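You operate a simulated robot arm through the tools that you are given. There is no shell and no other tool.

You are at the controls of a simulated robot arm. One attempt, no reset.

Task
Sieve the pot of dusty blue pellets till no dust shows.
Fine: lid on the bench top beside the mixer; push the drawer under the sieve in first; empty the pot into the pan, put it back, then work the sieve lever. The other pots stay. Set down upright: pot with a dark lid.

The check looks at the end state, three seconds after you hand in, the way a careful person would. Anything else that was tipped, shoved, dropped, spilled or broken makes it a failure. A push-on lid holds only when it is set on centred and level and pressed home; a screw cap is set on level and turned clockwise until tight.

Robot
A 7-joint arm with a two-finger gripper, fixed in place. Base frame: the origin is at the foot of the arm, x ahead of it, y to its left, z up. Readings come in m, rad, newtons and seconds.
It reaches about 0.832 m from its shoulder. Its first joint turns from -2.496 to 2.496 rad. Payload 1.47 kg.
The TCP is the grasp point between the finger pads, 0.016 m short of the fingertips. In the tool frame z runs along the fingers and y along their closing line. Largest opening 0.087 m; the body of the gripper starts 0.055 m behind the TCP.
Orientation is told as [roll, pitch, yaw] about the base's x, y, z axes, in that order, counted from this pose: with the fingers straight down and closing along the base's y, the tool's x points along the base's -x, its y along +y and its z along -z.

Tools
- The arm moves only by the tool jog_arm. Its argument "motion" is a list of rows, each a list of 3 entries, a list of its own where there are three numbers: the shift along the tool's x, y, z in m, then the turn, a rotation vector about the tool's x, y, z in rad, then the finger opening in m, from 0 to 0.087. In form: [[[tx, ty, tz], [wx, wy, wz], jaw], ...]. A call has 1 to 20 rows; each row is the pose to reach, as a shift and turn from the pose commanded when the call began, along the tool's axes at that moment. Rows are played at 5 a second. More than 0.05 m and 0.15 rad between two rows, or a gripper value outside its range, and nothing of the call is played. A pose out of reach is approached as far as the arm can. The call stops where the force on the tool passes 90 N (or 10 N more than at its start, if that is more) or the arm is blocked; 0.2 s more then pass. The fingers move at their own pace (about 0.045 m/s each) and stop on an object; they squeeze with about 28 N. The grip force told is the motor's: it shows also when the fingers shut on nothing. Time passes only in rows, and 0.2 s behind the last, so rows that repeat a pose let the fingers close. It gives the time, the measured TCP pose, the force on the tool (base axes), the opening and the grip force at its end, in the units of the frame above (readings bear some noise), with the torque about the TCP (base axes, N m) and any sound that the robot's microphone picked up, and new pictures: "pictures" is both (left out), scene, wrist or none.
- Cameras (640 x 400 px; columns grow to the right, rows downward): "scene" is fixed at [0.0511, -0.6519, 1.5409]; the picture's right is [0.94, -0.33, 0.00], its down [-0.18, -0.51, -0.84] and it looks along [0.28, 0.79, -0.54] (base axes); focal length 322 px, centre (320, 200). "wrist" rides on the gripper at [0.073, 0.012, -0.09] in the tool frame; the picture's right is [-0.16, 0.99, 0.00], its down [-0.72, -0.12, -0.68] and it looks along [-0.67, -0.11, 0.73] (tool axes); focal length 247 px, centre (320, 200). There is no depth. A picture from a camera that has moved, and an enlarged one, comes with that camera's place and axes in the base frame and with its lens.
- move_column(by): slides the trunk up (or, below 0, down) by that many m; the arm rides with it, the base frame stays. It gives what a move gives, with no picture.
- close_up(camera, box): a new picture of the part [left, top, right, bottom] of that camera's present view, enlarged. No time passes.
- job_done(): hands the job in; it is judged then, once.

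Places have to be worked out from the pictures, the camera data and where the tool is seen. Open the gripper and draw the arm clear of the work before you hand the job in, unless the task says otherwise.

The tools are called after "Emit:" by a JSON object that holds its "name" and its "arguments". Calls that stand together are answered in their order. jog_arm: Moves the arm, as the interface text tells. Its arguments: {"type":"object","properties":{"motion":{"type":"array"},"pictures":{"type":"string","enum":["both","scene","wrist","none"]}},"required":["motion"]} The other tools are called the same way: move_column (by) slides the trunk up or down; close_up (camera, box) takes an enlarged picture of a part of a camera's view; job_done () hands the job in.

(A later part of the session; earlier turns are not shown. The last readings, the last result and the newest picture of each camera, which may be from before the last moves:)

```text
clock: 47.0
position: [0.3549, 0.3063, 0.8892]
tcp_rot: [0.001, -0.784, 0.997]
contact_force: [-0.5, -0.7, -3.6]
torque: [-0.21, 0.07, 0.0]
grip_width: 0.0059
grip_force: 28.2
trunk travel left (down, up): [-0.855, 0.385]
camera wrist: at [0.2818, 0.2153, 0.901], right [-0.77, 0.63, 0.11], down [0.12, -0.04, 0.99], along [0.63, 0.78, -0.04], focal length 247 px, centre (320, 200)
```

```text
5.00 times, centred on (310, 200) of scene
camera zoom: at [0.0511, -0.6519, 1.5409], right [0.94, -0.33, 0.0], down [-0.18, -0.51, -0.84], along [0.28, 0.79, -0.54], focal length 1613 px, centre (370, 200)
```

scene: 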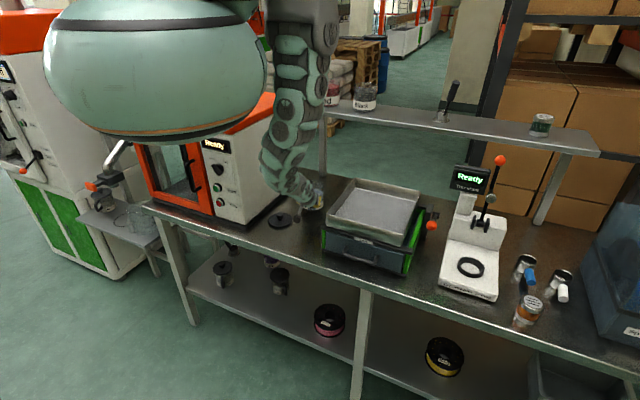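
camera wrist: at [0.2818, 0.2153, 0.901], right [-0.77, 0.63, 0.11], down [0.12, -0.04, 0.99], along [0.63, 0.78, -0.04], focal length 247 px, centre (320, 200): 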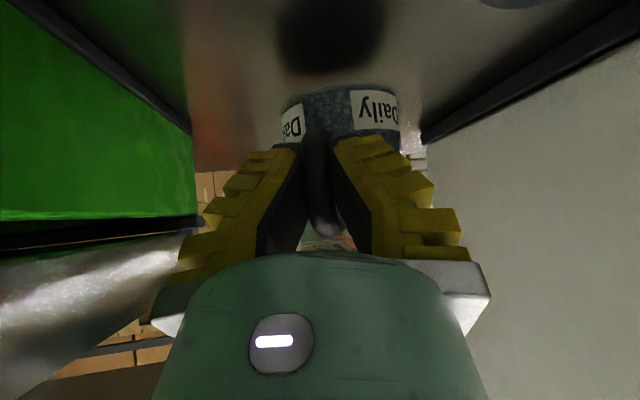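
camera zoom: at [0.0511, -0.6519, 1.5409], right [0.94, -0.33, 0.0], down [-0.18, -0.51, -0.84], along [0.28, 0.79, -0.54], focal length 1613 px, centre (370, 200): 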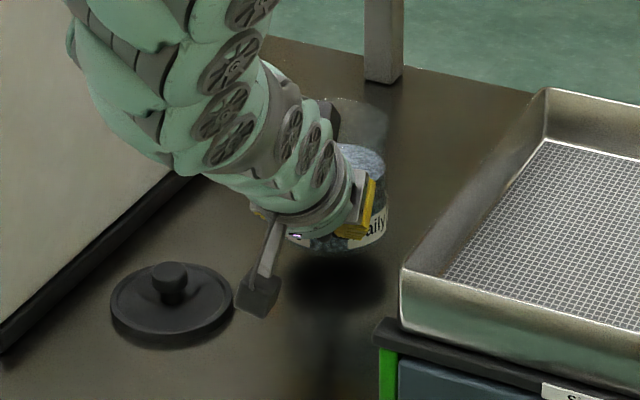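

The pot hangs upright with ~3.6 N of weight on the tool. I raise it with the trunk (smooth vertical lift) to clear the pan rim, then check for slip.

Emit:
{"name": "move_column", "arguments": {"by": 0.18}}

Emit:
{"name": "close_up", "arguments": {"camera": "wrist", "box": [180, 40, 460, 240]}}

Emit:
{"name": "close_up", "arguments": {"camera": "scene", "box": [240, 90, 440, 250]}}

```text
clock: 49.0
position: [0.3552, 0.3057, 1.0699]
tcp_rot: [0.001, -0.785, 0.997]
contact_force: [0.4, 0.4, -3.7]
torque: [-0.22, 0.08, -0.03]
grip_width: 0.0056
grip_force: 28.3
trunk travel left (down, up): [-1.035, 0.205]
```

```text
2.00 times, centred on (320, 140) of wrist
camera zoom: at [0.2823, 0.2152, 1.0809], right [-0.77, 0.63, 0.11], down [0.11, -0.04, 0.99], along [0.63, 0.78, -0.04], focal length 494 px, centre (320, 320)
```

zoom: 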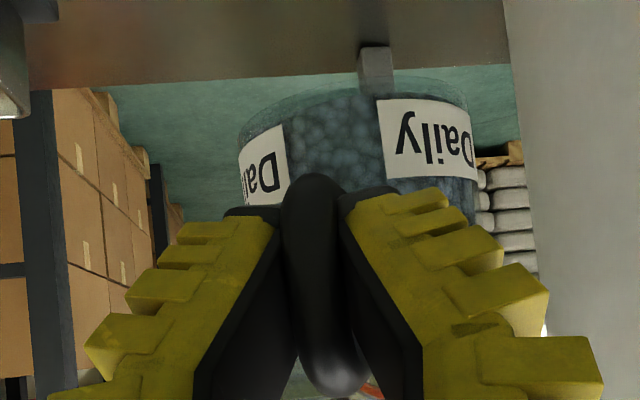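

```text
2.50 times, centred on (340, 170) of scene
camera zoom: at [0.0511, -0.6519, 1.5409], right [0.94, -0.33, 0.0], down [-0.18, -0.51, -0.84], along [0.28, 0.79, -0.54], focal length 806 px, centre (270, 275)
```

zoom: 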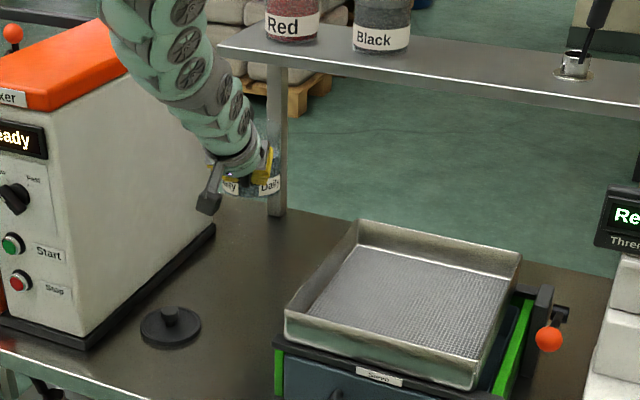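

The hold is stable, with the pot upright and its bottom at about z≈1.0. I carry it level over the pan so the mouth ends above the pan centre at about (0.525, 0.129), before tilting.

Emit:
{"name": "jog_arm", "arguments": {"motion": [[[0.0085, -0.0239, -0.0099], [0, 0, 0], 0.0], [[0.0171, -0.0477, -0.0198], [0, 0, 0], 0.0], [[0.0256, -0.0716, -0.0298], [0, 0, 0], 0.0], [[0.0341, -0.0954, -0.0397], [0, 0, 0], 0.0], [[0.0427, -0.1193, -0.0496], [0, 0, 0], 0.0], [[0.0512, -0.1431, -0.0595], [0, 0, 0], 0.0], [[0.0597, -0.167, -0.0694], [0, 0, 0], 0.0], [[0.0682, -0.1908, -0.0794], [0, 0, 0], 0.0], [[0.0768, -0.2147, -0.0893], [0, 0, 0], 0.0], [[0.0853, -0.2385, -0.0992], [0, 0, 0], 0.0], [[0.0853, -0.2385, -0.0992], [0, 0, 0], 0.0]]}}

Emit:
{"name": "close_up", "arguments": {"camera": "scene", "box": [280, 80, 480, 240]}}

```text
clock: 51.4
position: [0.4835, 0.0679, 1.0819]
tcp_rot: [0.001, -0.785, 0.996]
contact_force: [-1.6, 0.0, -0.9]
torque: [0.06, -0.02, -0.02]
grip_width: 0.0001
grip_force: 26.8
trunk travel left (down, up): [-1.035, 0.205]
camera wrist: at [0.4115, -0.0239, 1.0927], right [-0.77, 0.63, 0.11], down [0.11, -0.04, 0.99], along [0.63, 0.78, -0.04], focal length 247 px, centre (320, 200)
```

scene: 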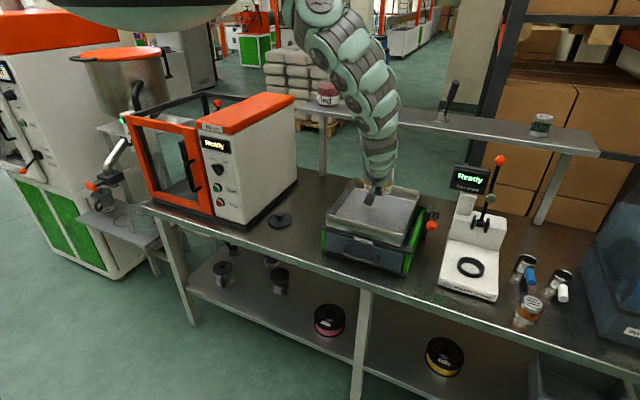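
wrist: 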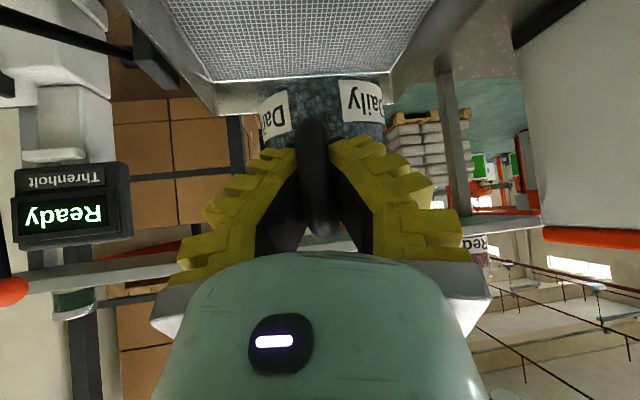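

```text
2.50 times, centred on (380, 160) of scene
camera zoom: at [0.0511, -0.6519, 1.5409], right [0.94, -0.33, 0.0], down [-0.18, -0.51, -0.84], along [0.28, 0.79, -0.54], focal length 806 px, centre (170, 300)
```

zoom: 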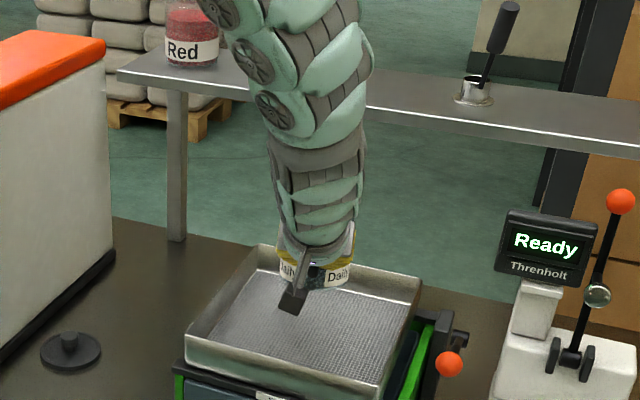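

The grip width reads 0.0001 and the weight has gone, so the handle may have slipped behind the fingertips. I look closely before any further motion.

Emit:
{"name": "close_up", "arguments": {"camera": "wrist", "box": [180, 40, 460, 260]}}

Emit:
{"name": "close_up", "arguments": {"camera": "scene", "box": [330, 140, 430, 220]}}

```text
1.82 times, centred on (320, 150) of wrist
camera zoom: at [0.4115, -0.0239, 1.0927], right [-0.77, 0.63, 0.11], down [0.11, -0.04, 0.99], along [0.63, 0.78, -0.04], focal length 449 px, centre (320, 291)
```

zoom: 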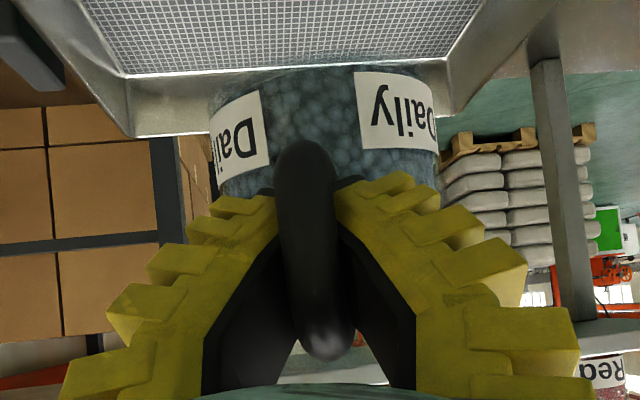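

```text
5.00 times, centred on (380, 180) of scene
camera zoom: at [0.0511, -0.6519, 1.5409], right [0.94, -0.33, 0.0], down [-0.18, -0.51, -0.84], along [0.28, 0.79, -0.54], focal length 1613 px, centre (20, 300)
```

zoom: 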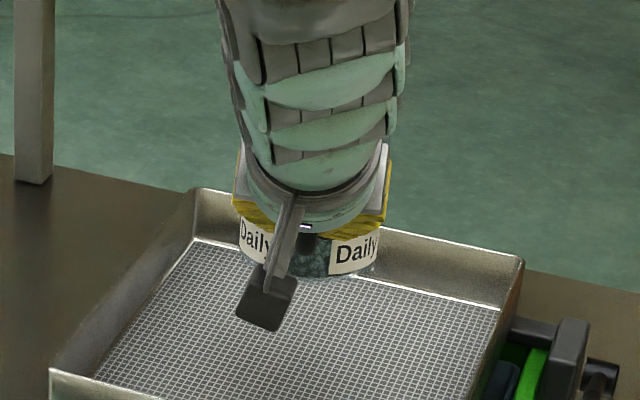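

The handle bar has slid about 1 cm toward the palm and the fingertips have closed beyond it, so it is caged. I hold still briefly to read the settled state.

Emit:
{"name": "jog_arm", "arguments": {"motion": [[[0, 0, 0], [0, 0, 0], 0.0]]}}

Emit:
{"name": "close_up", "arguments": {"camera": "wrist", "box": [180, 40, 460, 260]}}

Emit:
{"name": "close_up", "arguments": {"camera": "scene", "box": [330, 140, 430, 220]}}

```text
clock: 51.8
position: [0.4829, 0.0676, 1.0805]
tcp_rot: [0.001, -0.785, 0.996]
contact_force: [0.4, 0.1, -3.2]
torque: [-0.11, 0.11, -0.03]
grip_width: 0.0057
grip_force: 28.2
trunk travel left (down, up): [-1.035, 0.205]
camera wrist: at [0.4113, -0.0242, 1.0926], right [-0.77, 0.63, 0.11], down [0.12, -0.04, 0.99], along [0.63, 0.78, -0.04], focal length 247 px, centre (320, 200)
```

scene: 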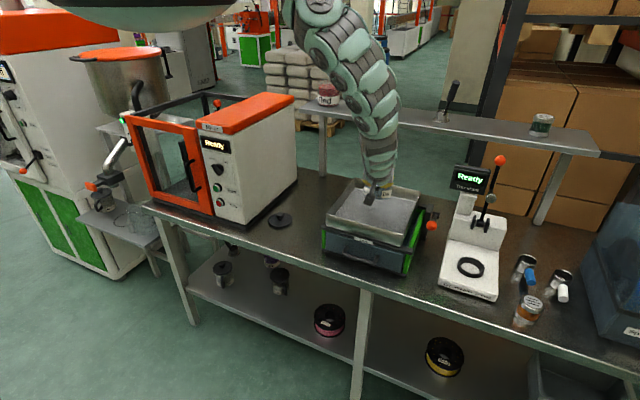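
wrist: 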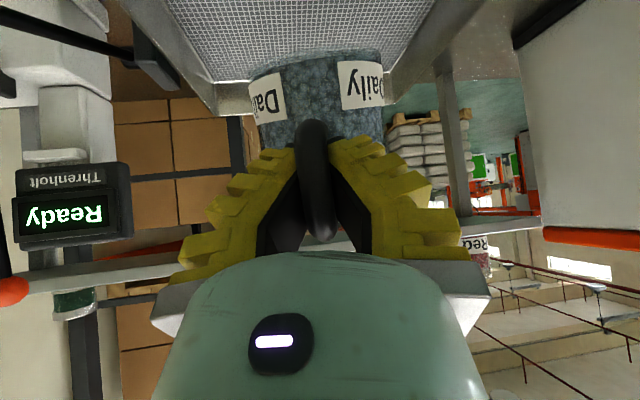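

```text
1.82 times, centred on (320, 150) of wrist
camera zoom: at [0.4113, -0.0242, 1.0926], right [-0.77, 0.63, 0.11], down [0.12, -0.04, 0.99], along [0.63, 0.78, -0.04], focal length 449 px, centre (320, 291)
```

zoom: 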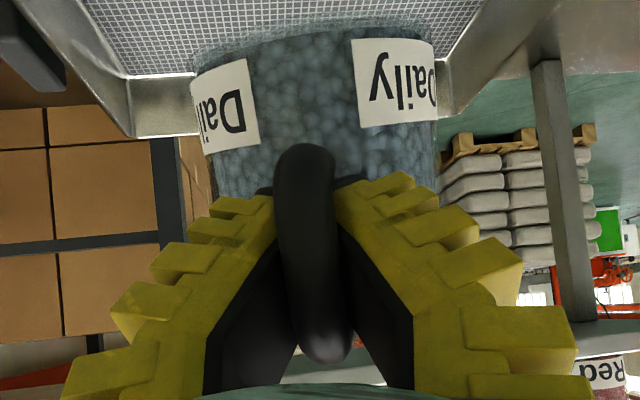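

```text
5.00 times, centred on (380, 180) of scene
camera zoom: at [0.0511, -0.6519, 1.5409], right [0.94, -0.33, 0.0], down [-0.18, -0.51, -0.84], along [0.28, 0.79, -0.54], focal length 1613 px, centre (20, 300)
```

zoom: 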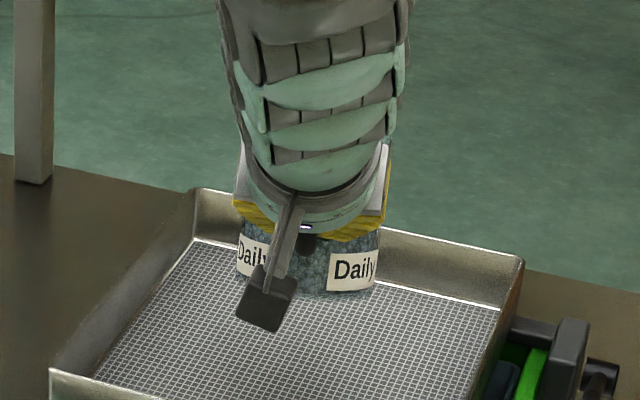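

Pot is held again (width 5.7 mm, −3.2 N) but has pitched nose-down somewhat. It is over the pan and the handle loop is caged by the closed fingers. I start the pour by rolling about the horizontal forward axis (mouth toward the left), shifting 3 cm right, first 55°.

Emit:
{"name": "jog_arm", "arguments": {"motion": [[[0, -0.005, 0], [0.085, 0, -0.085], 0.0], [[0, -0.01, 0], [0.17, 0, -0.17], 0.0], [[0, -0.015, 0], [0.255, 0, -0.255], 0.0], [[0, -0.02, 0], [0.34, 0, -0.34], 0.0], [[0, -0.025, 0], [0.424, 0, -0.424], 0.0], [[0, -0.03, 0], [0.509, 0, -0.509], 0.0], [[0, -0.03, 0], [0.594, 0, -0.594], 0.0], [[0, -0.03, 0], [0.679, 0, -0.679], 0.0]]}}

Emit:
{"name": "close_up", "arguments": {"camera": "scene", "box": [310, 120, 450, 240]}}

Emit:
{"name": "close_up", "arguments": {"camera": "wrist", "box": [160, 0, 480, 260]}}

```text
clock: 53.6
position: [0.5095, 0.0518, 1.0785]
tcp_rot: [-1.112, -0.414, 1.687]
contact_force: [0.2, -0.2, -2.9]
torque: [-0.07, 0.18, 0.01]
grip_width: 0.0064
grip_force: 28.0
trunk travel left (down, up): [-1.035, 0.205]
camera wrist: at [0.4334, -0.0373, 1.0762], right [-0.49, 0.45, -0.75], down [-0.61, 0.43, 0.66], along [0.62, 0.78, 0.06], focal length 247 px, centre (320, 200)
```

scene: 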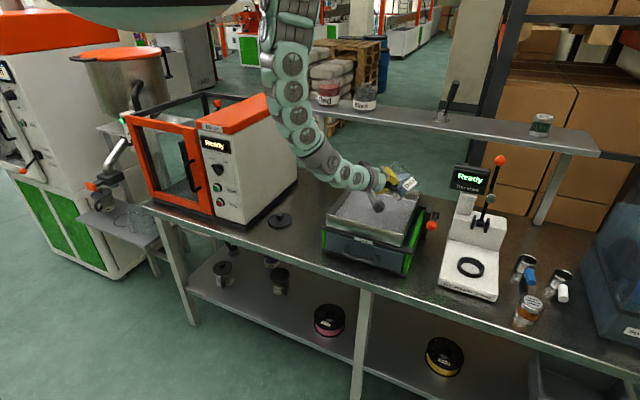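
wrist: 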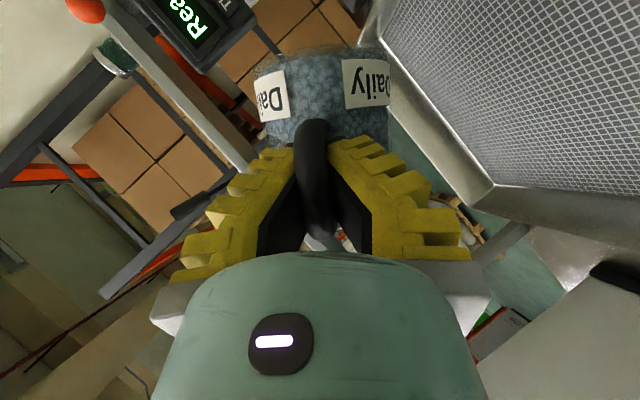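

```text
3.33 times, centred on (380, 180) of scene
camera zoom: at [0.0511, -0.6519, 1.5409], right [0.94, -0.33, 0.0], down [-0.18, -0.51, -0.84], along [0.28, 0.79, -0.54], focal length 1075 px, centre (120, 267)
```

zoom: 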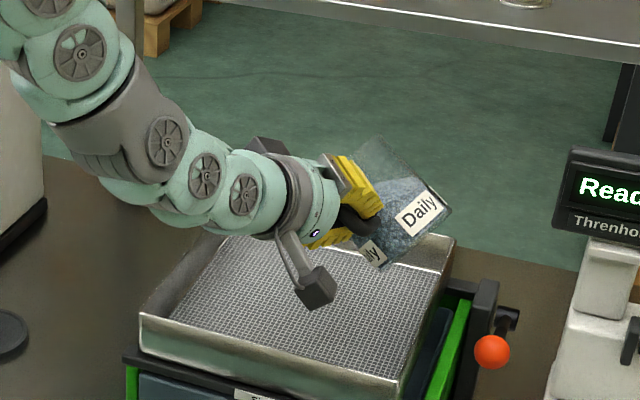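

```text
1.54 times, centred on (320, 130) of wrist
camera zoom: at [0.4334, -0.0373, 1.0762], right [-0.49, 0.45, -0.75], down [-0.61, 0.43, 0.66], along [0.62, 0.78, 0.06], focal length 380 px, centre (320, 308)
```

zoom: 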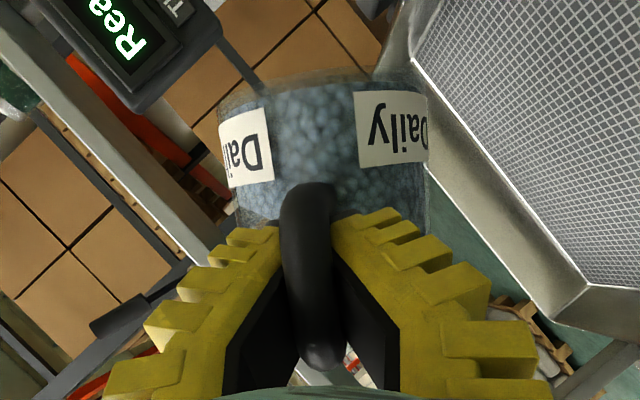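

Rolling works: pot tilted ~55°, nothing spilled yet, mouth over the pan. I continue the roll to about 115° so the pellets pour into the pan.

Emit:
{"name": "jog_arm", "arguments": {"motion": [[[0, 0, 0], [0.085, 0, -0.085], 0.0], [[0, 0, 0], [0.17, 0, -0.17], 0.0], [[0, 0, 0], [0.255, 0, -0.255], 0.0], [[0, 0, 0], [0.34, 0, -0.34], 0.0], [[0, 0, 0], [0.424, 0, -0.424], 0.0], [[0, 0, 0], [0.509, 0, -0.509], 0.0]]}}

Emit:
{"name": "close_up", "arguments": {"camera": "scene", "box": [310, 120, 450, 240]}}

Emit:
{"name": "close_up", "arguments": {"camera": "wrist", "box": [160, 0, 480, 260]}}

```text
clock: 55.0
position: [0.4983, 0.0625, 1.1295]
tcp_rot: [-1.585, 0.016, 1.785]
contact_force: [-0.8, 0.6, -2.1]
torque: [-0.03, 0.13, 0.01]
grip_width: 0.0058
grip_force: 28.1
out of reach, approached as far as the arm can: row 3, 4, 5, 6
trunk travel left (down, up): [-1.035, 0.205]
camera wrist: at [0.4268, -0.027, 1.1169], right [-0.02, 0.14, -0.99], down [-0.82, 0.57, 0.1], along [0.57, 0.81, 0.11], focal length 247 px, centre (320, 200)
```

scene: 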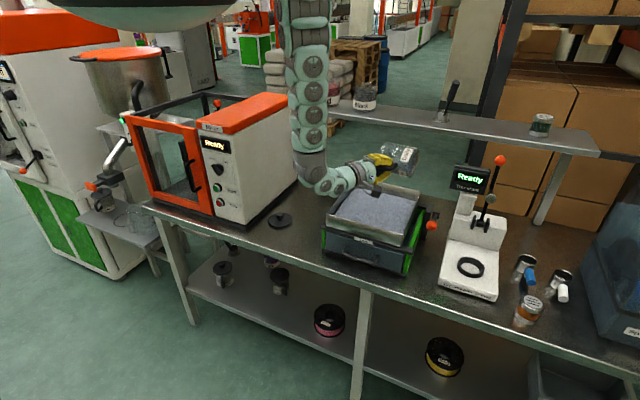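
wrist: 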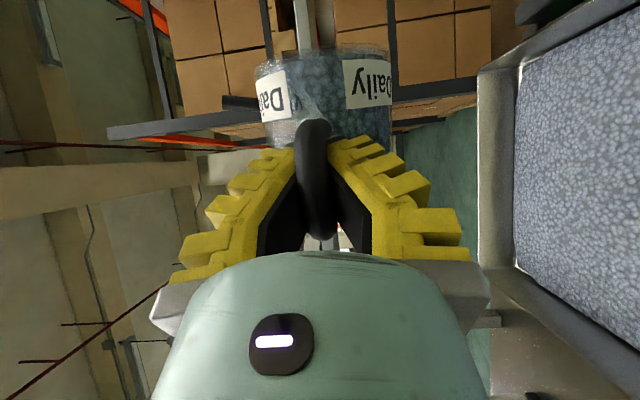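

```text
3.33 times, centred on (380, 180) of scene
camera zoom: at [0.0511, -0.6519, 1.5409], right [0.94, -0.33, 0.0], down [-0.18, -0.51, -0.84], along [0.28, 0.79, -0.54], focal length 1075 px, centre (120, 267)
```

zoom: 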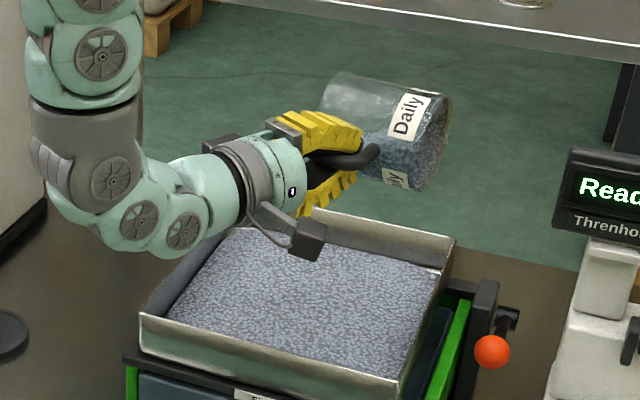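

```text
1.54 times, centred on (320, 130) of wrist
camera zoom: at [0.4268, -0.027, 1.1169], right [-0.02, 0.14, -0.99], down [-0.82, 0.57, 0.1], along [0.57, 0.81, 0.11], focal length 380 px, centre (320, 308)
```

zoom: 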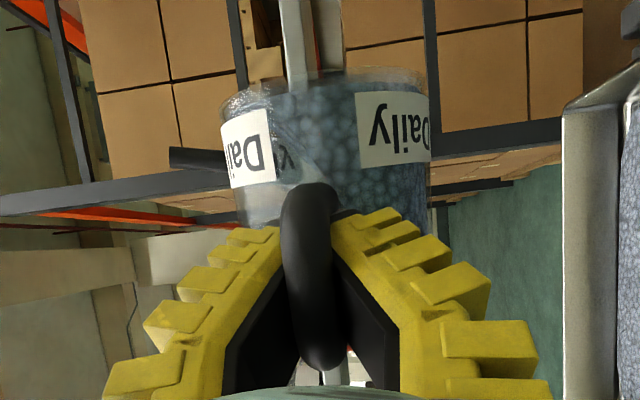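

About half the pellets are now in the pan, all inside it. The arm hit its outer reach (shoulder too high) at about 88° tilt. I raise the tool with the arm and lower the trunk, keeping the tilt, so I can roll further.

Emit:
{"name": "jog_arm", "arguments": {"motion": [[[0, -0.03, 0], [0, 0, 0], 0.0], [[0, -0.06, 0], [0, 0, 0], 0.0], [[0, -0.09, 0], [0, 0, 0], 0.0]], "pictures": "none"}}

Emit:
{"name": "move_column", "arguments": {"by": -0.13}}

Emit:
{"name": "close_up", "arguments": {"camera": "scene", "box": [310, 120, 450, 240]}}

```text
clock: 55.8
position: [0.4977, 0.0639, 1.2187]
tcp_rot: [-1.585, 0.013, 1.78]
contact_force: [-0.7, -0.5, -3.1]
torque: [-0.08, 0.12, -0.03]
grip_width: 0.006
grip_force: 28.4
trunk travel left (down, up): [-1.035, 0.205]
```

```text
clock: 57.4
position: [0.4976, 0.0652, 1.0867]
tcp_rot: [-1.582, 0.013, 1.782]
contact_force: [-0.1, -0.5, -3.0]
torque: [-0.02, 0.1, 0.0]
grip_width: 0.006
grip_force: 28.0
trunk travel left (down, up): [-0.905, 0.335]
```

```text
3.33 times, centred on (380, 180) of scene
camera zoom: at [0.0511, -0.6519, 1.5409], right [0.94, -0.33, 0.0], down [-0.18, -0.51, -0.84], along [0.28, 0.79, -0.54], focal length 1075 px, centre (120, 267)
```

zoom: 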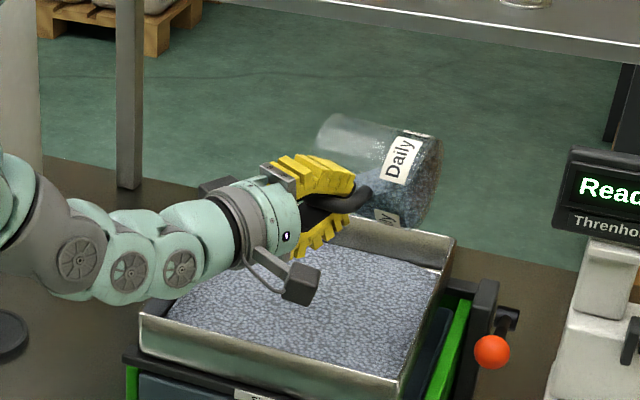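

Now with reach to spare I continue the roll by another ~45° to empty the pot.

Emit:
{"name": "jog_arm", "arguments": {"motion": [[[0, 0, 0], [0.085, 0, -0.085], 0.0], [[0, 0, 0], [0.17, 0, -0.17], 0.0], [[0, 0, 0], [0.255, 0, -0.255], 0.0], [[0, 0, 0], [0.34, 0, -0.34], 0.0], [[0, 0, 0], [0.424, 0, -0.424], 0.0], [[0, 0, 0], [0.509, 0, -0.509], 0.0], [[0, 0, 0], [0.56, 0, -0.56], 0.0]]}}

Emit:
{"name": "close_up", "arguments": {"camera": "scene", "box": [310, 120, 450, 240]}}

Emit:
{"name": "close_up", "arguments": {"camera": "wrist", "box": [160, 0, 480, 260]}}

```text
clock: 59.0
position: [0.4958, 0.0667, 1.1071]
tcp_rot: [-2.175, 0.521, 1.62]
contact_force: [0.1, 0.6, -1.3]
torque: [-0.01, 0.07, -0.04]
grip_width: 0.006
grip_force: 28.0
out of reach, approached as far as the arm can: row 6, 7
trunk travel left (down, up): [-0.905, 0.335]
camera wrist: at [0.4331, -0.0317, 1.0907], right [0.57, -0.24, -0.78], down [-0.65, 0.45, -0.61], along [0.5, 0.86, 0.1], focal length 247 px, centre (320, 200)
```

scene: 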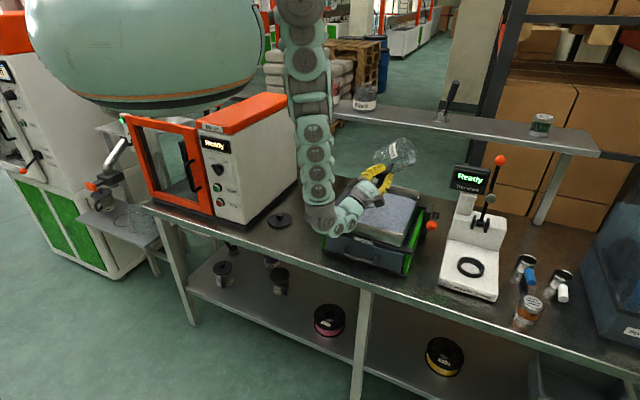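
wrist: 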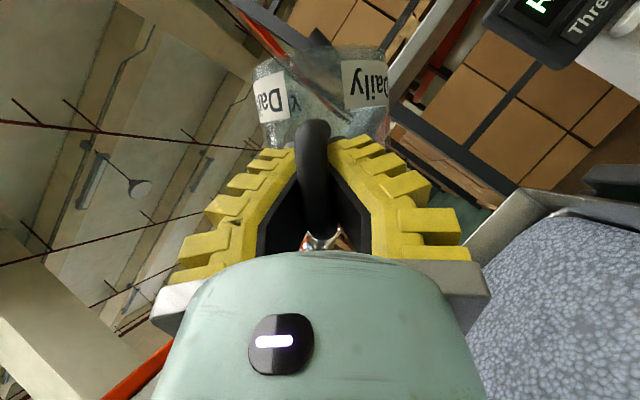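

```text
3.33 times, centred on (380, 180) of scene
camera zoom: at [0.0511, -0.6519, 1.5409], right [0.94, -0.33, 0.0], down [-0.18, -0.51, -0.84], along [0.28, 0.79, -0.54], focal length 1075 px, centre (120, 267)
```

zoom: 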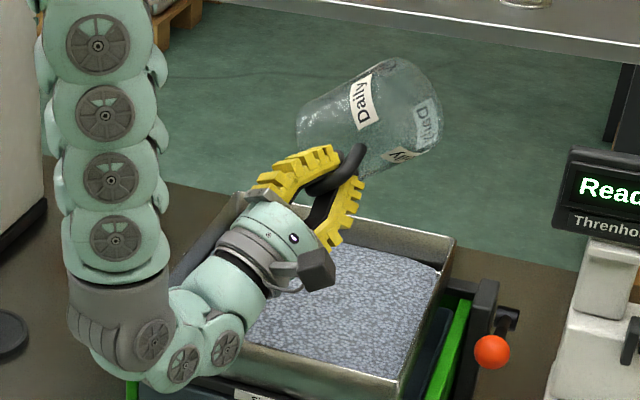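

```text
1.54 times, centred on (320, 130) of wrist
camera zoom: at [0.4331, -0.0317, 1.0907], right [0.57, -0.24, -0.78], down [-0.65, 0.45, -0.61], along [0.5, 0.86, 0.1], focal length 380 px, centre (320, 308)
```

zoom: 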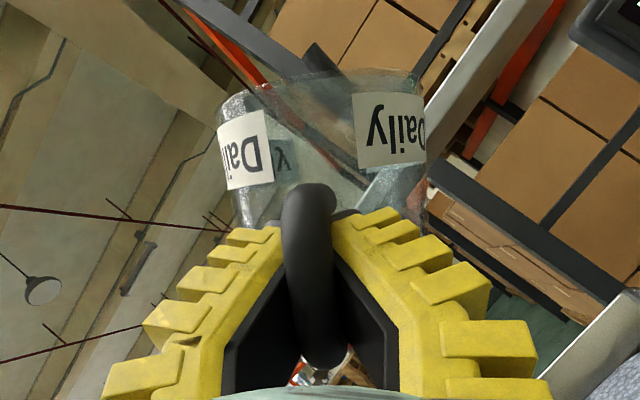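

The pot looks empty (force down to −1.3 N). I zoom in on the pot and the pan surroundings to check for leftovers or spills.

Emit:
{"name": "close_up", "arguments": {"camera": "scene", "box": [365, 130, 425, 175]}}

Emit:
{"name": "close_up", "arguments": {"camera": "scene", "box": [300, 170, 460, 290]}}

```text
8.89 times, centred on (395, 152) of scene
camera zoom: at [0.0511, -0.6519, 1.5409], right [0.94, -0.33, 0.0], down [-0.18, -0.51, -0.84], along [0.28, 0.79, -0.54], focal length 2867 px, centre (-347, 622)
```

zoom: 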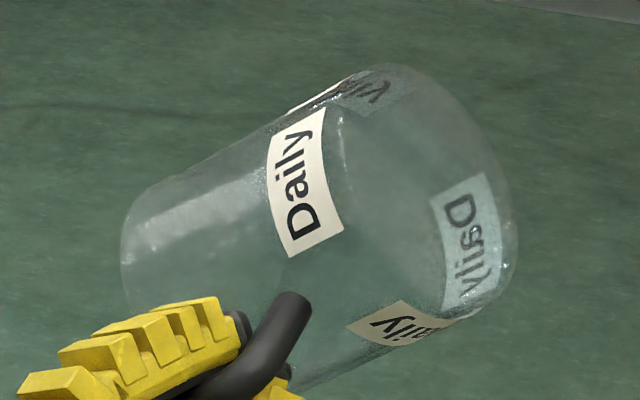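

```text
3.33 times, centred on (380, 230) of scene
camera zoom: at [0.0511, -0.6519, 1.5409], right [0.94, -0.33, 0.0], down [-0.18, -0.51, -0.84], along [0.28, 0.79, -0.54], focal length 1075 px, centre (120, 100)
```

zoom: 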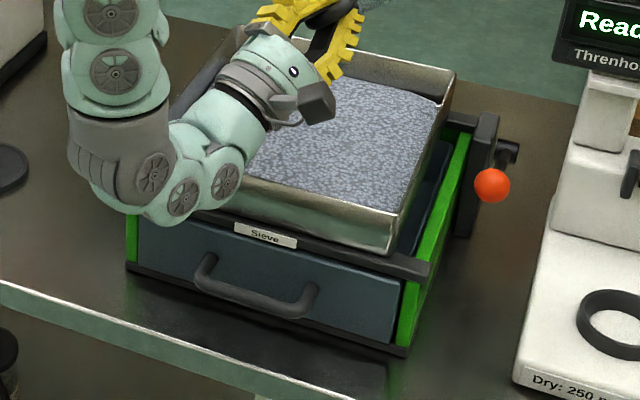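

The pot is completely empty and no pellets are outside the pan. I now roll the pot back upright over the pan: 134.5° about the same axis, computed from the measured tool rotation.

Emit:
{"name": "jog_arm", "arguments": {"motion": [[[0, 0, 0], [-0.0974, 0, 0.0978], 0.0], [[0, 0, 0], [-0.1947, 0, 0.1956], 0.0], [[0, 0, 0], [-0.2921, 0, 0.2935], 0.0], [[0, 0, 0], [-0.3894, 0, 0.3913], 0.0], [[0, 0, 0], [-0.4868, 0, 0.4891], 0.0], [[0, 0, 0], [-0.5841, 0, 0.5869], 0.0], [[0, 0, 0], [-0.6815, 0, 0.6848], 0.0], [[0, 0, 0], [-0.7788, 0, 0.7826], 0.0], [[0, 0, 0], [-0.8762, 0, 0.8804], 0.0], [[0, 0, 0], [-0.9735, 0, 0.9782], 0.0], [[0, 0, 0], [-1.0709, 0, 1.0761], 0.0], [[0, 0, 0], [-1.1682, 0, 1.1739], 0.0], [[0, 0, 0], [-1.2656, 0, 1.2717], 0.0], [[0, 0, 0], [-1.3629, 0, 1.3695], 0.0], [[0, 0, 0], [-1.4603, 0, 1.4674], 0.0], [[0, 0, 0], [-1.5576, 0, 1.5652], 0.0], [[0, 0, 0], [-1.655, 0, 1.663], 0.0], [[0, 0, 0], [-1.655, 0, 1.663], 0.0]]}}

Emit:
{"name": "close_up", "arguments": {"camera": "scene", "box": [310, 120, 450, 240]}}

Emit:
{"name": "close_up", "arguments": {"camera": "wrist", "box": [160, 0, 480, 260]}}

```text
clock: 61.9
position: [0.4968, 0.1182, 1.121]
tcp_rot: [-0.77, -0.65, 1.721]
contact_force: [-0.3, -0.4, -0.4]
torque: [-0.03, 0.03, 0.0]
grip_width: 0.006
grip_force: 27.6
trunk travel left (down, up): [-0.905, 0.335]
stopped in row 14: the arm was blocked; the commanded pose is now the measured one
camera wrist: at [0.4404, 0.0152, 1.121], right [-0.78, 0.43, -0.45], down [-0.42, 0.17, 0.89], along [0.46, 0.89, 0.05], focal length 247 px, centre (320, 200)
```

scene: 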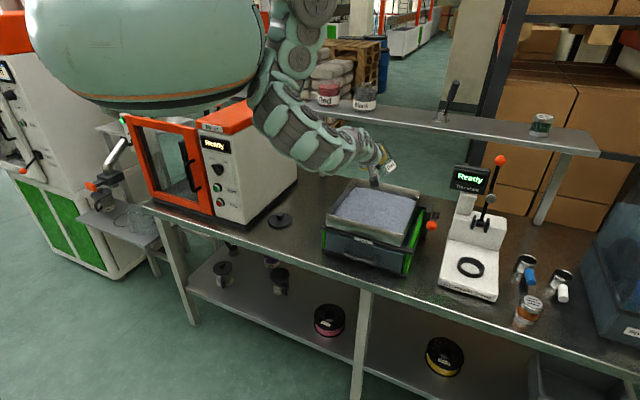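
wrist: 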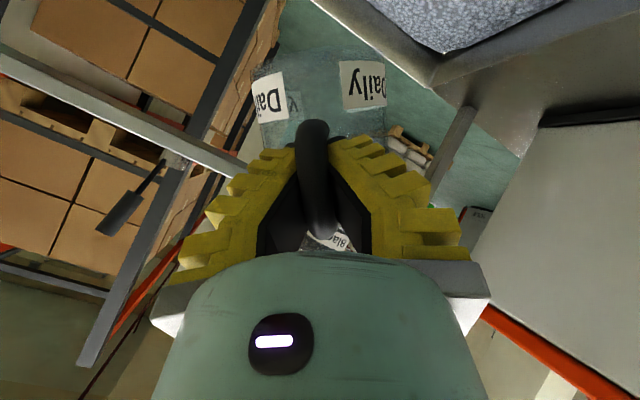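

```text
3.33 times, centred on (380, 180) of scene
camera zoom: at [0.0511, -0.6519, 1.5409], right [0.94, -0.33, 0.0], down [-0.18, -0.51, -0.84], along [0.28, 0.79, -0.54], focal length 1075 px, centre (120, 267)
```

zoom: 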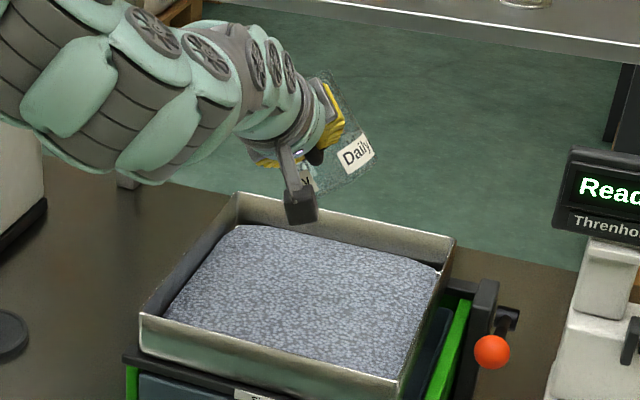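

```text
1.54 times, centred on (320, 130) of wrist
camera zoom: at [0.4404, 0.0152, 1.121], right [-0.78, 0.43, -0.45], down [-0.42, 0.17, 0.89], along [0.46, 0.89, 0.05], focal length 380 px, centre (320, 308)
```

zoom: 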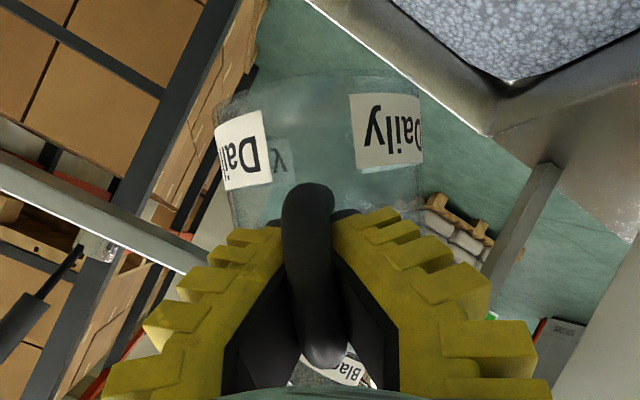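

The arm reports being blocked at row 14, so I check the whole scene for what the elbow or forearm may be touching.

Emit:
{"name": "close_up", "arguments": {"camera": "scene", "box": [180, 0, 440, 200]}}

Emit:
{"name": "close_up", "arguments": {"camera": "scene", "box": [230, 80, 350, 200]}}

```text
2.00 times, centred on (310, 100) of scene
camera zoom: at [0.0511, -0.6519, 1.5409], right [0.94, -0.33, 0.0], down [-0.18, -0.51, -0.84], along [0.28, 0.79, -0.54], focal length 645 px, centre (340, 400)
```

zoom: 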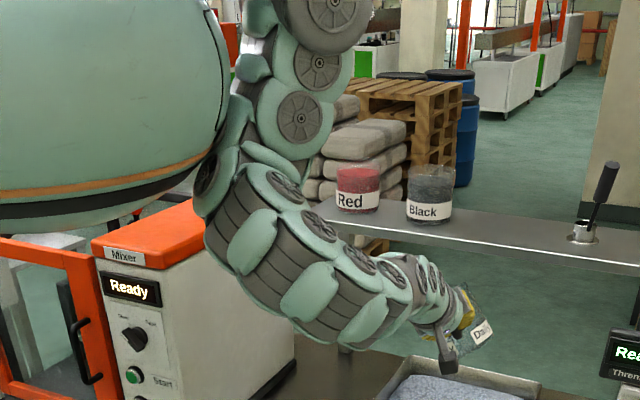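

```text
3.33 times, centred on (290, 140) of scene
camera zoom: at [0.0511, -0.6519, 1.5409], right [0.94, -0.33, 0.0], down [-0.18, -0.51, -0.84], along [0.28, 0.79, -0.54], focal length 1075 px, centre (420, 400)
```

zoom: 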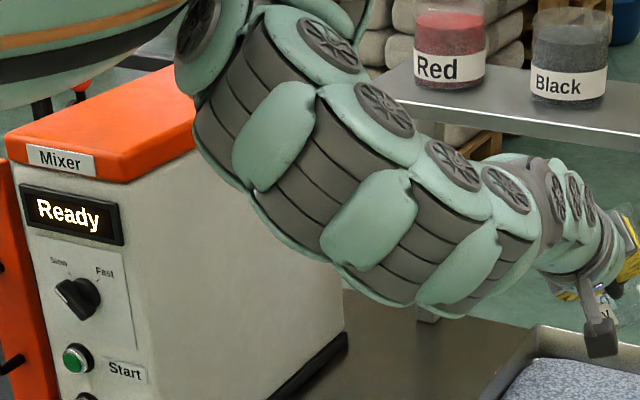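

The elbow has folded close against the torso, because the arm is bent too tightly at this trunk height. I raise the trunk 0.12 to let the arm extend when I bring the tool back down.

Emit:
{"name": "move_column", "arguments": {"by": 0.12}}

Emit:
{"name": "jog_arm", "arguments": {"motion": [[[-0.0121, -0.0111, -0.0114], [0, 0, 0], 0.0]], "pictures": "scene"}}

```text
clock: 63.4
position: [0.495, 0.1176, 1.239]
tcp_rot: [-0.766, -0.651, 1.715]
contact_force: [-0.5, 0.0, -0.8]
torque: [-0.04, 0.02, 0.01]
grip_width: 0.006
grip_force: 27.7
trunk travel left (down, up): [-1.025, 0.215]
```

```text
clock: 63.8
position: [0.4885, 0.1161, 1.2534]
tcp_rot: [-0.739, -0.652, 1.7]
contact_force: [0.8, 0.5, -0.7]
torque: [-0.03, 0.05, 0.0]
grip_width: 0.0058
grip_force: 28.2
trunk travel left (down, up): [-1.025, 0.215]
```

scene: 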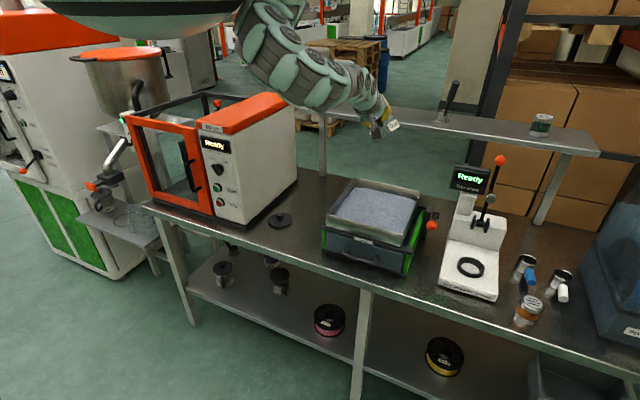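

Now I extend the arm downward 12 cm while completing the remaining unroll of about 36°.

Emit:
{"name": "jog_arm", "arguments": {"motion": [[[0.0121, 0.0111, 0.0114], [0, 0, 0], 0.0], [[0.0242, 0.0222, 0.0229], [-0.0455, 0.0141, 0.0919], 0.0], [[0.0363, 0.0332, 0.0343], [-0.0909, 0.0282, 0.1838], 0.0], [[0.0484, 0.0443, 0.0457], [-0.1364, 0.0424, 0.2758], 0.0], [[0.0605, 0.0554, 0.0572], [-0.1818, 0.0565, 0.3677], 0.0], [[0.0726, 0.0665, 0.0686], [-0.2273, 0.0706, 0.4596], 0.0], [[0.0726, 0.0665, 0.0686], [-0.2727, 0.0847, 0.5515], 0.0], [[0.0726, 0.0665, 0.0686], [-0.2727, 0.0847, 0.5515], 0.0]]}}

Emit:
{"name": "close_up", "arguments": {"camera": "scene", "box": [310, 100, 450, 220]}}

Emit:
{"name": "close_up", "arguments": {"camera": "wrist", "box": [160, 0, 480, 260]}}

```text
clock: 65.6
position: [0.4897, 0.1153, 1.1359]
tcp_rot: [0.017, -0.774, 0.981]
contact_force: [-0.1, 1.1, -1.1]
torque: [-0.06, 0.03, -0.01]
grip_width: 0.006
grip_force: 28.0
trunk travel left (down, up): [-1.025, 0.215]
camera wrist: at [0.4176, 0.0256, 1.1494], right [-0.76, 0.63, 0.12], down [0.13, -0.04, 0.99], along [0.63, 0.77, -0.06], focal length 247 px, centre (320, 200)
```

scene: 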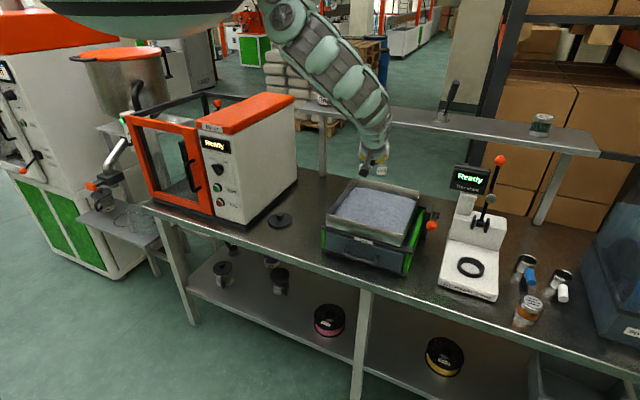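
wrist: 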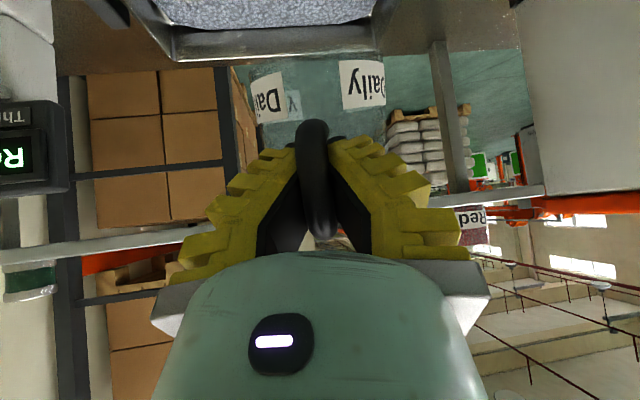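

```text
3.33 times, centred on (380, 160) of scene
camera zoom: at [0.0511, -0.6519, 1.5409], right [0.94, -0.33, 0.0], down [-0.18, -0.51, -0.84], along [0.28, 0.79, -0.54], focal length 1075 px, centre (120, 333)
```

zoom: 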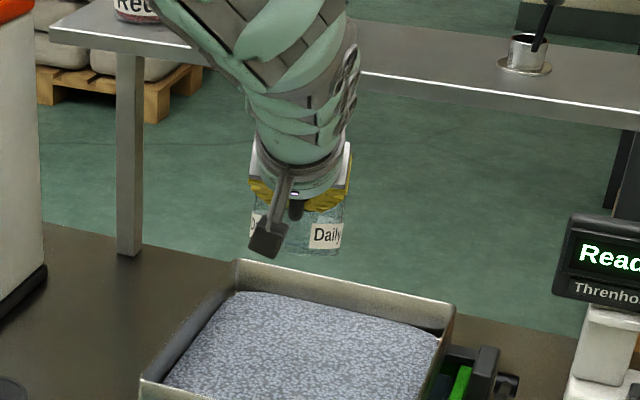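

```text
1.54 times, centred on (320, 130) of wrist
camera zoom: at [0.4176, 0.0256, 1.1494], right [-0.76, 0.63, 0.12], down [0.13, -0.04, 0.99], along [0.63, 0.77, -0.06], focal length 380 px, centre (320, 308)
```

zoom: 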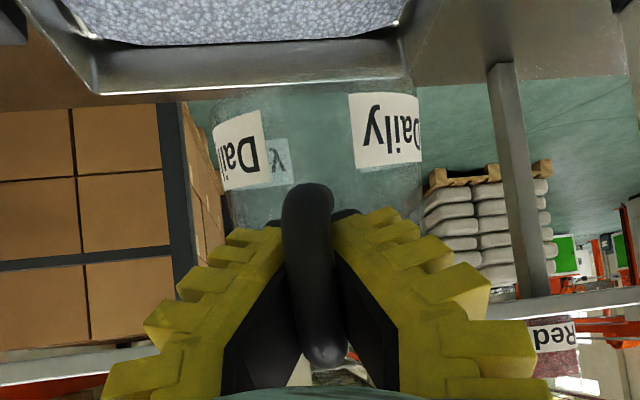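

The pot is upright again (label geometry matches an untilted pot) and has slid about 1.3 cm toward the palm. I carry it back above its original spot, TCP target (0.363, 0.318), at z≈1.10 with a small level correction.

Emit:
{"name": "jog_arm", "arguments": {"motion": [[[-0.003, 0.0145, 0.0063], [0.001, -0.001, -0.001], 0.0], [[-0.009, 0.0436, 0.0188], [0.0013, -0.0024, -0.002], 0.0], [[-0.0149, 0.0727, 0.0314], [0.0019, -0.0036, -0.003], 0.0], [[-0.0209, 0.1017, 0.044], [0.0026, -0.0048, -0.0043], 0.0], [[-0.0269, 0.1308, 0.0565], [0.0032, -0.006, -0.0054], 0.0], [[-0.0329, 0.1599, 0.0691], [0.0045, -0.008, -0.0075], 0.0], [[-0.0388, 0.1889, 0.0816], [0.0058, -0.0108, -0.0097], 0.0], [[-0.043, 0.2093, 0.0904], [0.0064, -0.012, -0.0108], 0.0], [[-0.0448, 0.218, 0.0942], [0.0064, -0.012, -0.0108], 0.0], [[-0.0448, 0.218, 0.0942], [0.0064, -0.012, -0.0108], 0.0]]}}

Emit:
{"name": "close_up", "arguments": {"camera": "wrist", "box": [160, 0, 480, 260]}}

Emit:
{"name": "close_up", "arguments": {"camera": "scene", "box": [240, 90, 400, 230]}}

```text
clock: 67.8
position: [0.3608, 0.3175, 1.1059]
tcp_rot: [-0.001, -0.789, 0.998]
contact_force: [0.6, -0.6, -1.8]
torque: [-0.04, 0.03, 0.0]
grip_width: 0.0059
grip_force: 28.4
trunk travel left (down, up): [-1.025, 0.215]
camera wrist: at [0.2885, 0.2264, 1.1165], right [-0.77, 0.63, 0.11], down [0.11, -0.04, 0.99], along [0.63, 0.78, -0.04], focal length 247 px, centre (320, 200)
```

scene: 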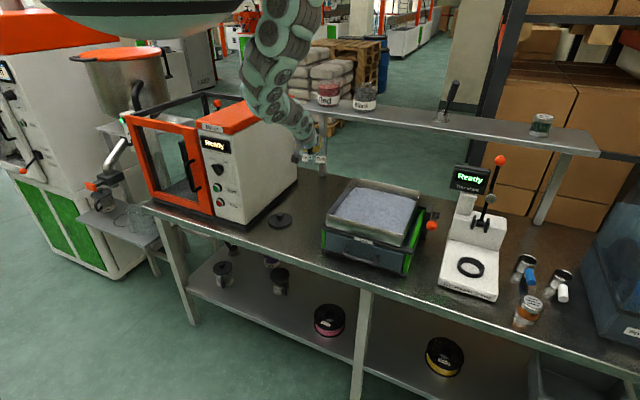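
wrist: 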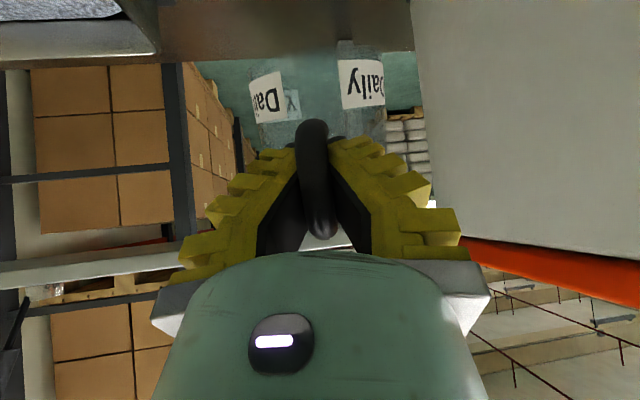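

```text
1.54 times, centred on (320, 130) of wrist
camera zoom: at [0.2885, 0.2264, 1.1165], right [-0.77, 0.63, 0.11], down [0.11, -0.04, 0.99], along [0.63, 0.78, -0.04], focal length 380 px, centre (320, 308)
```

zoom: 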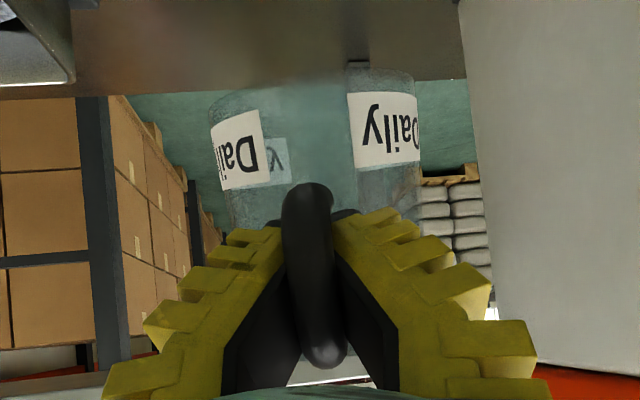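

```text
2.86 times, centred on (320, 160) of scene
camera zoom: at [0.0511, -0.6519, 1.5409], right [0.94, -0.33, 0.0], down [-0.18, -0.51, -0.84], along [0.28, 0.79, -0.54], focal length 922 px, centre (320, 314)
```

zoom: 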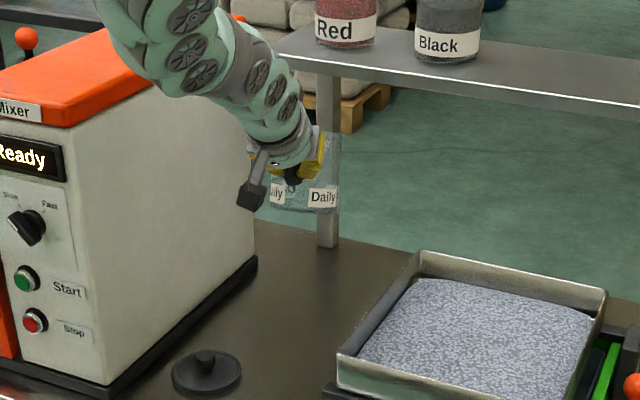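

Pot is above its original place and looks upright. I lower it with the trunk by 0.2 (bottom should end ≈4 cm above the bench) and check.

Emit:
{"name": "move_column", "arguments": {"by": -0.2}}

Emit:
{"name": "close_up", "arguments": {"camera": "scene", "box": [265, 165, 355, 235]}}

Emit:
{"name": "close_up", "arguments": {"camera": "wrist", "box": [160, 0, 480, 260]}}

```text
clock: 69.9
position: [0.361, 0.3173, 0.9051]
tcp_rot: [-0.003, -0.788, 0.998]
contact_force: [0.6, 0.0, -1.1]
torque: [-0.04, 0.04, -0.03]
grip_width: 0.0062
grip_force: 28.8
trunk travel left (down, up): [-0.825, 0.415]
```

```text
5.71 times, centred on (310, 200) of scene
camera zoom: at [0.0511, -0.6519, 1.5409], right [0.94, -0.33, 0.0], down [-0.18, -0.51, -0.84], along [0.28, 0.79, -0.54], focal length 1843 px, centre (377, 200)
```

zoom: 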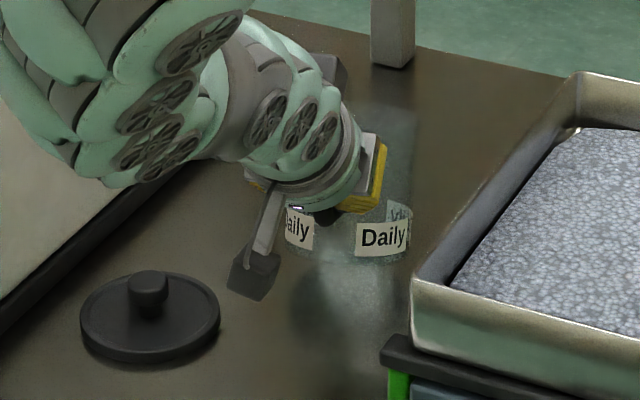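

```text
1.54 times, centred on (320, 130) of wrist
camera zoom: at [0.2883, 0.2262, 0.9165], right [-0.77, 0.63, 0.11], down [0.11, -0.04, 0.99], along [0.63, 0.78, -0.04], focal length 380 px, centre (320, 308)
```

zoom: 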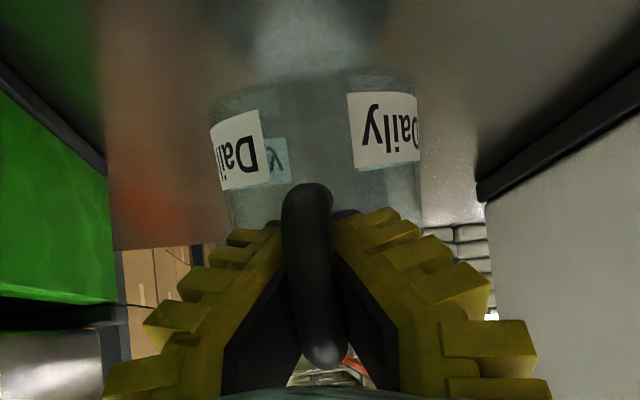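

Pot is level to within a few degrees, about 4 cm above the bench. I lower it 3 cm, then in small steps until it touches.

Emit:
{"name": "jog_arm", "arguments": {"motion": [[[0.0071, 0, 0.0071], [0, 0, 0], 0.0], [[0.0141, 0, 0.0142], [0, 0, 0], 0.0], [[0.0198, 0, 0.0198], [0, 0, 0], 0.0], [[0.0233, 0, 0.0233], [0, 0, 0], 0.0]], "pictures": "none"}}

Emit:
{"name": "close_up", "arguments": {"camera": "scene", "box": [265, 165, 355, 235]}}

Emit:
{"name": "close_up", "arguments": {"camera": "wrist", "box": [160, 0, 480, 260]}}

```text
clock: 70.9
position: [0.3612, 0.3173, 0.8723]
tcp_rot: [-0.001, -0.788, 0.999]
contact_force: [0.2, 0.0, -0.1]
torque: [0.0, -0.01, 0.0]
grip_width: 0.006
grip_force: 28.0
trunk travel left (down, up): [-0.825, 0.415]
```

```text
5.71 times, centred on (310, 200) of scene
camera zoom: at [0.0511, -0.6519, 1.5409], right [0.94, -0.33, 0.0], down [-0.18, -0.51, -0.84], along [0.28, 0.79, -0.54], focal length 1843 px, centre (377, 200)
```

zoom: 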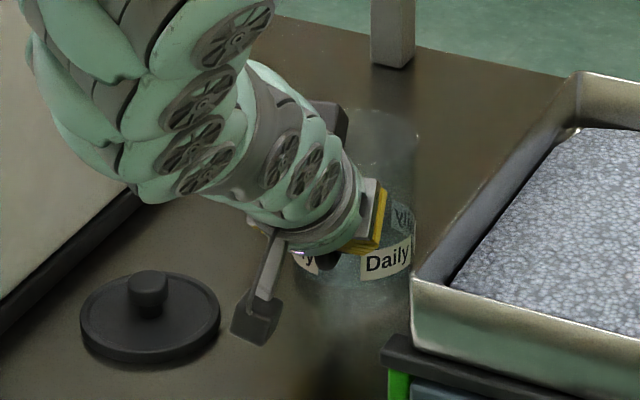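

```text
1.54 times, centred on (320, 130) of wrist
camera zoom: at [0.2888, 0.2264, 0.8835], right [-0.77, 0.63, 0.11], down [0.11, -0.04, 0.99], along [0.63, 0.78, -0.04], focal length 380 px, centre (320, 308)
```

zoom: 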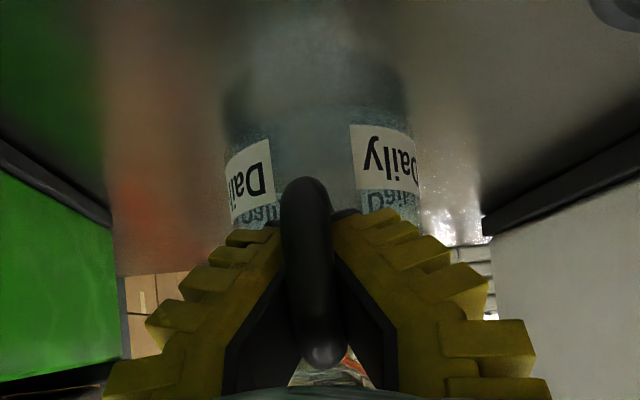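

The weight has come off (−0.1 N), so the pot is touching the bench. I zoom in to judge whether it is flat yet.

Emit:
{"name": "close_up", "arguments": {"camera": "scene", "box": [290, 175, 340, 225]}}

Emit:
{"name": "close_up", "arguments": {"camera": "wrist", "box": [230, 30, 410, 150]}}

```text
8.00 times, centred on (315, 200) of scene
camera zoom: at [0.0511, -0.6519, 1.5409], right [0.94, -0.33, 0.0], down [-0.18, -0.51, -0.84], along [0.28, 0.79, -0.54], focal length 2580 px, centre (360, 200)
```

zoom: 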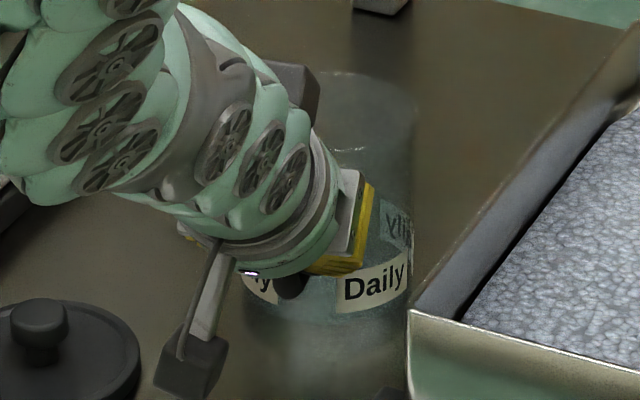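

```text
3.33 times, centred on (320, 90) of wrist
camera zoom: at [0.2888, 0.2264, 0.8835], right [-0.77, 0.63, 0.11], down [0.11, -0.04, 0.99], along [0.63, 0.78, -0.04], focal length 823 px, centre (320, 567)
```

zoom: 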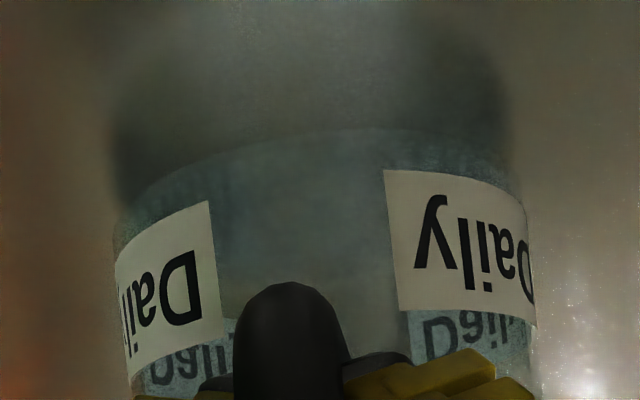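

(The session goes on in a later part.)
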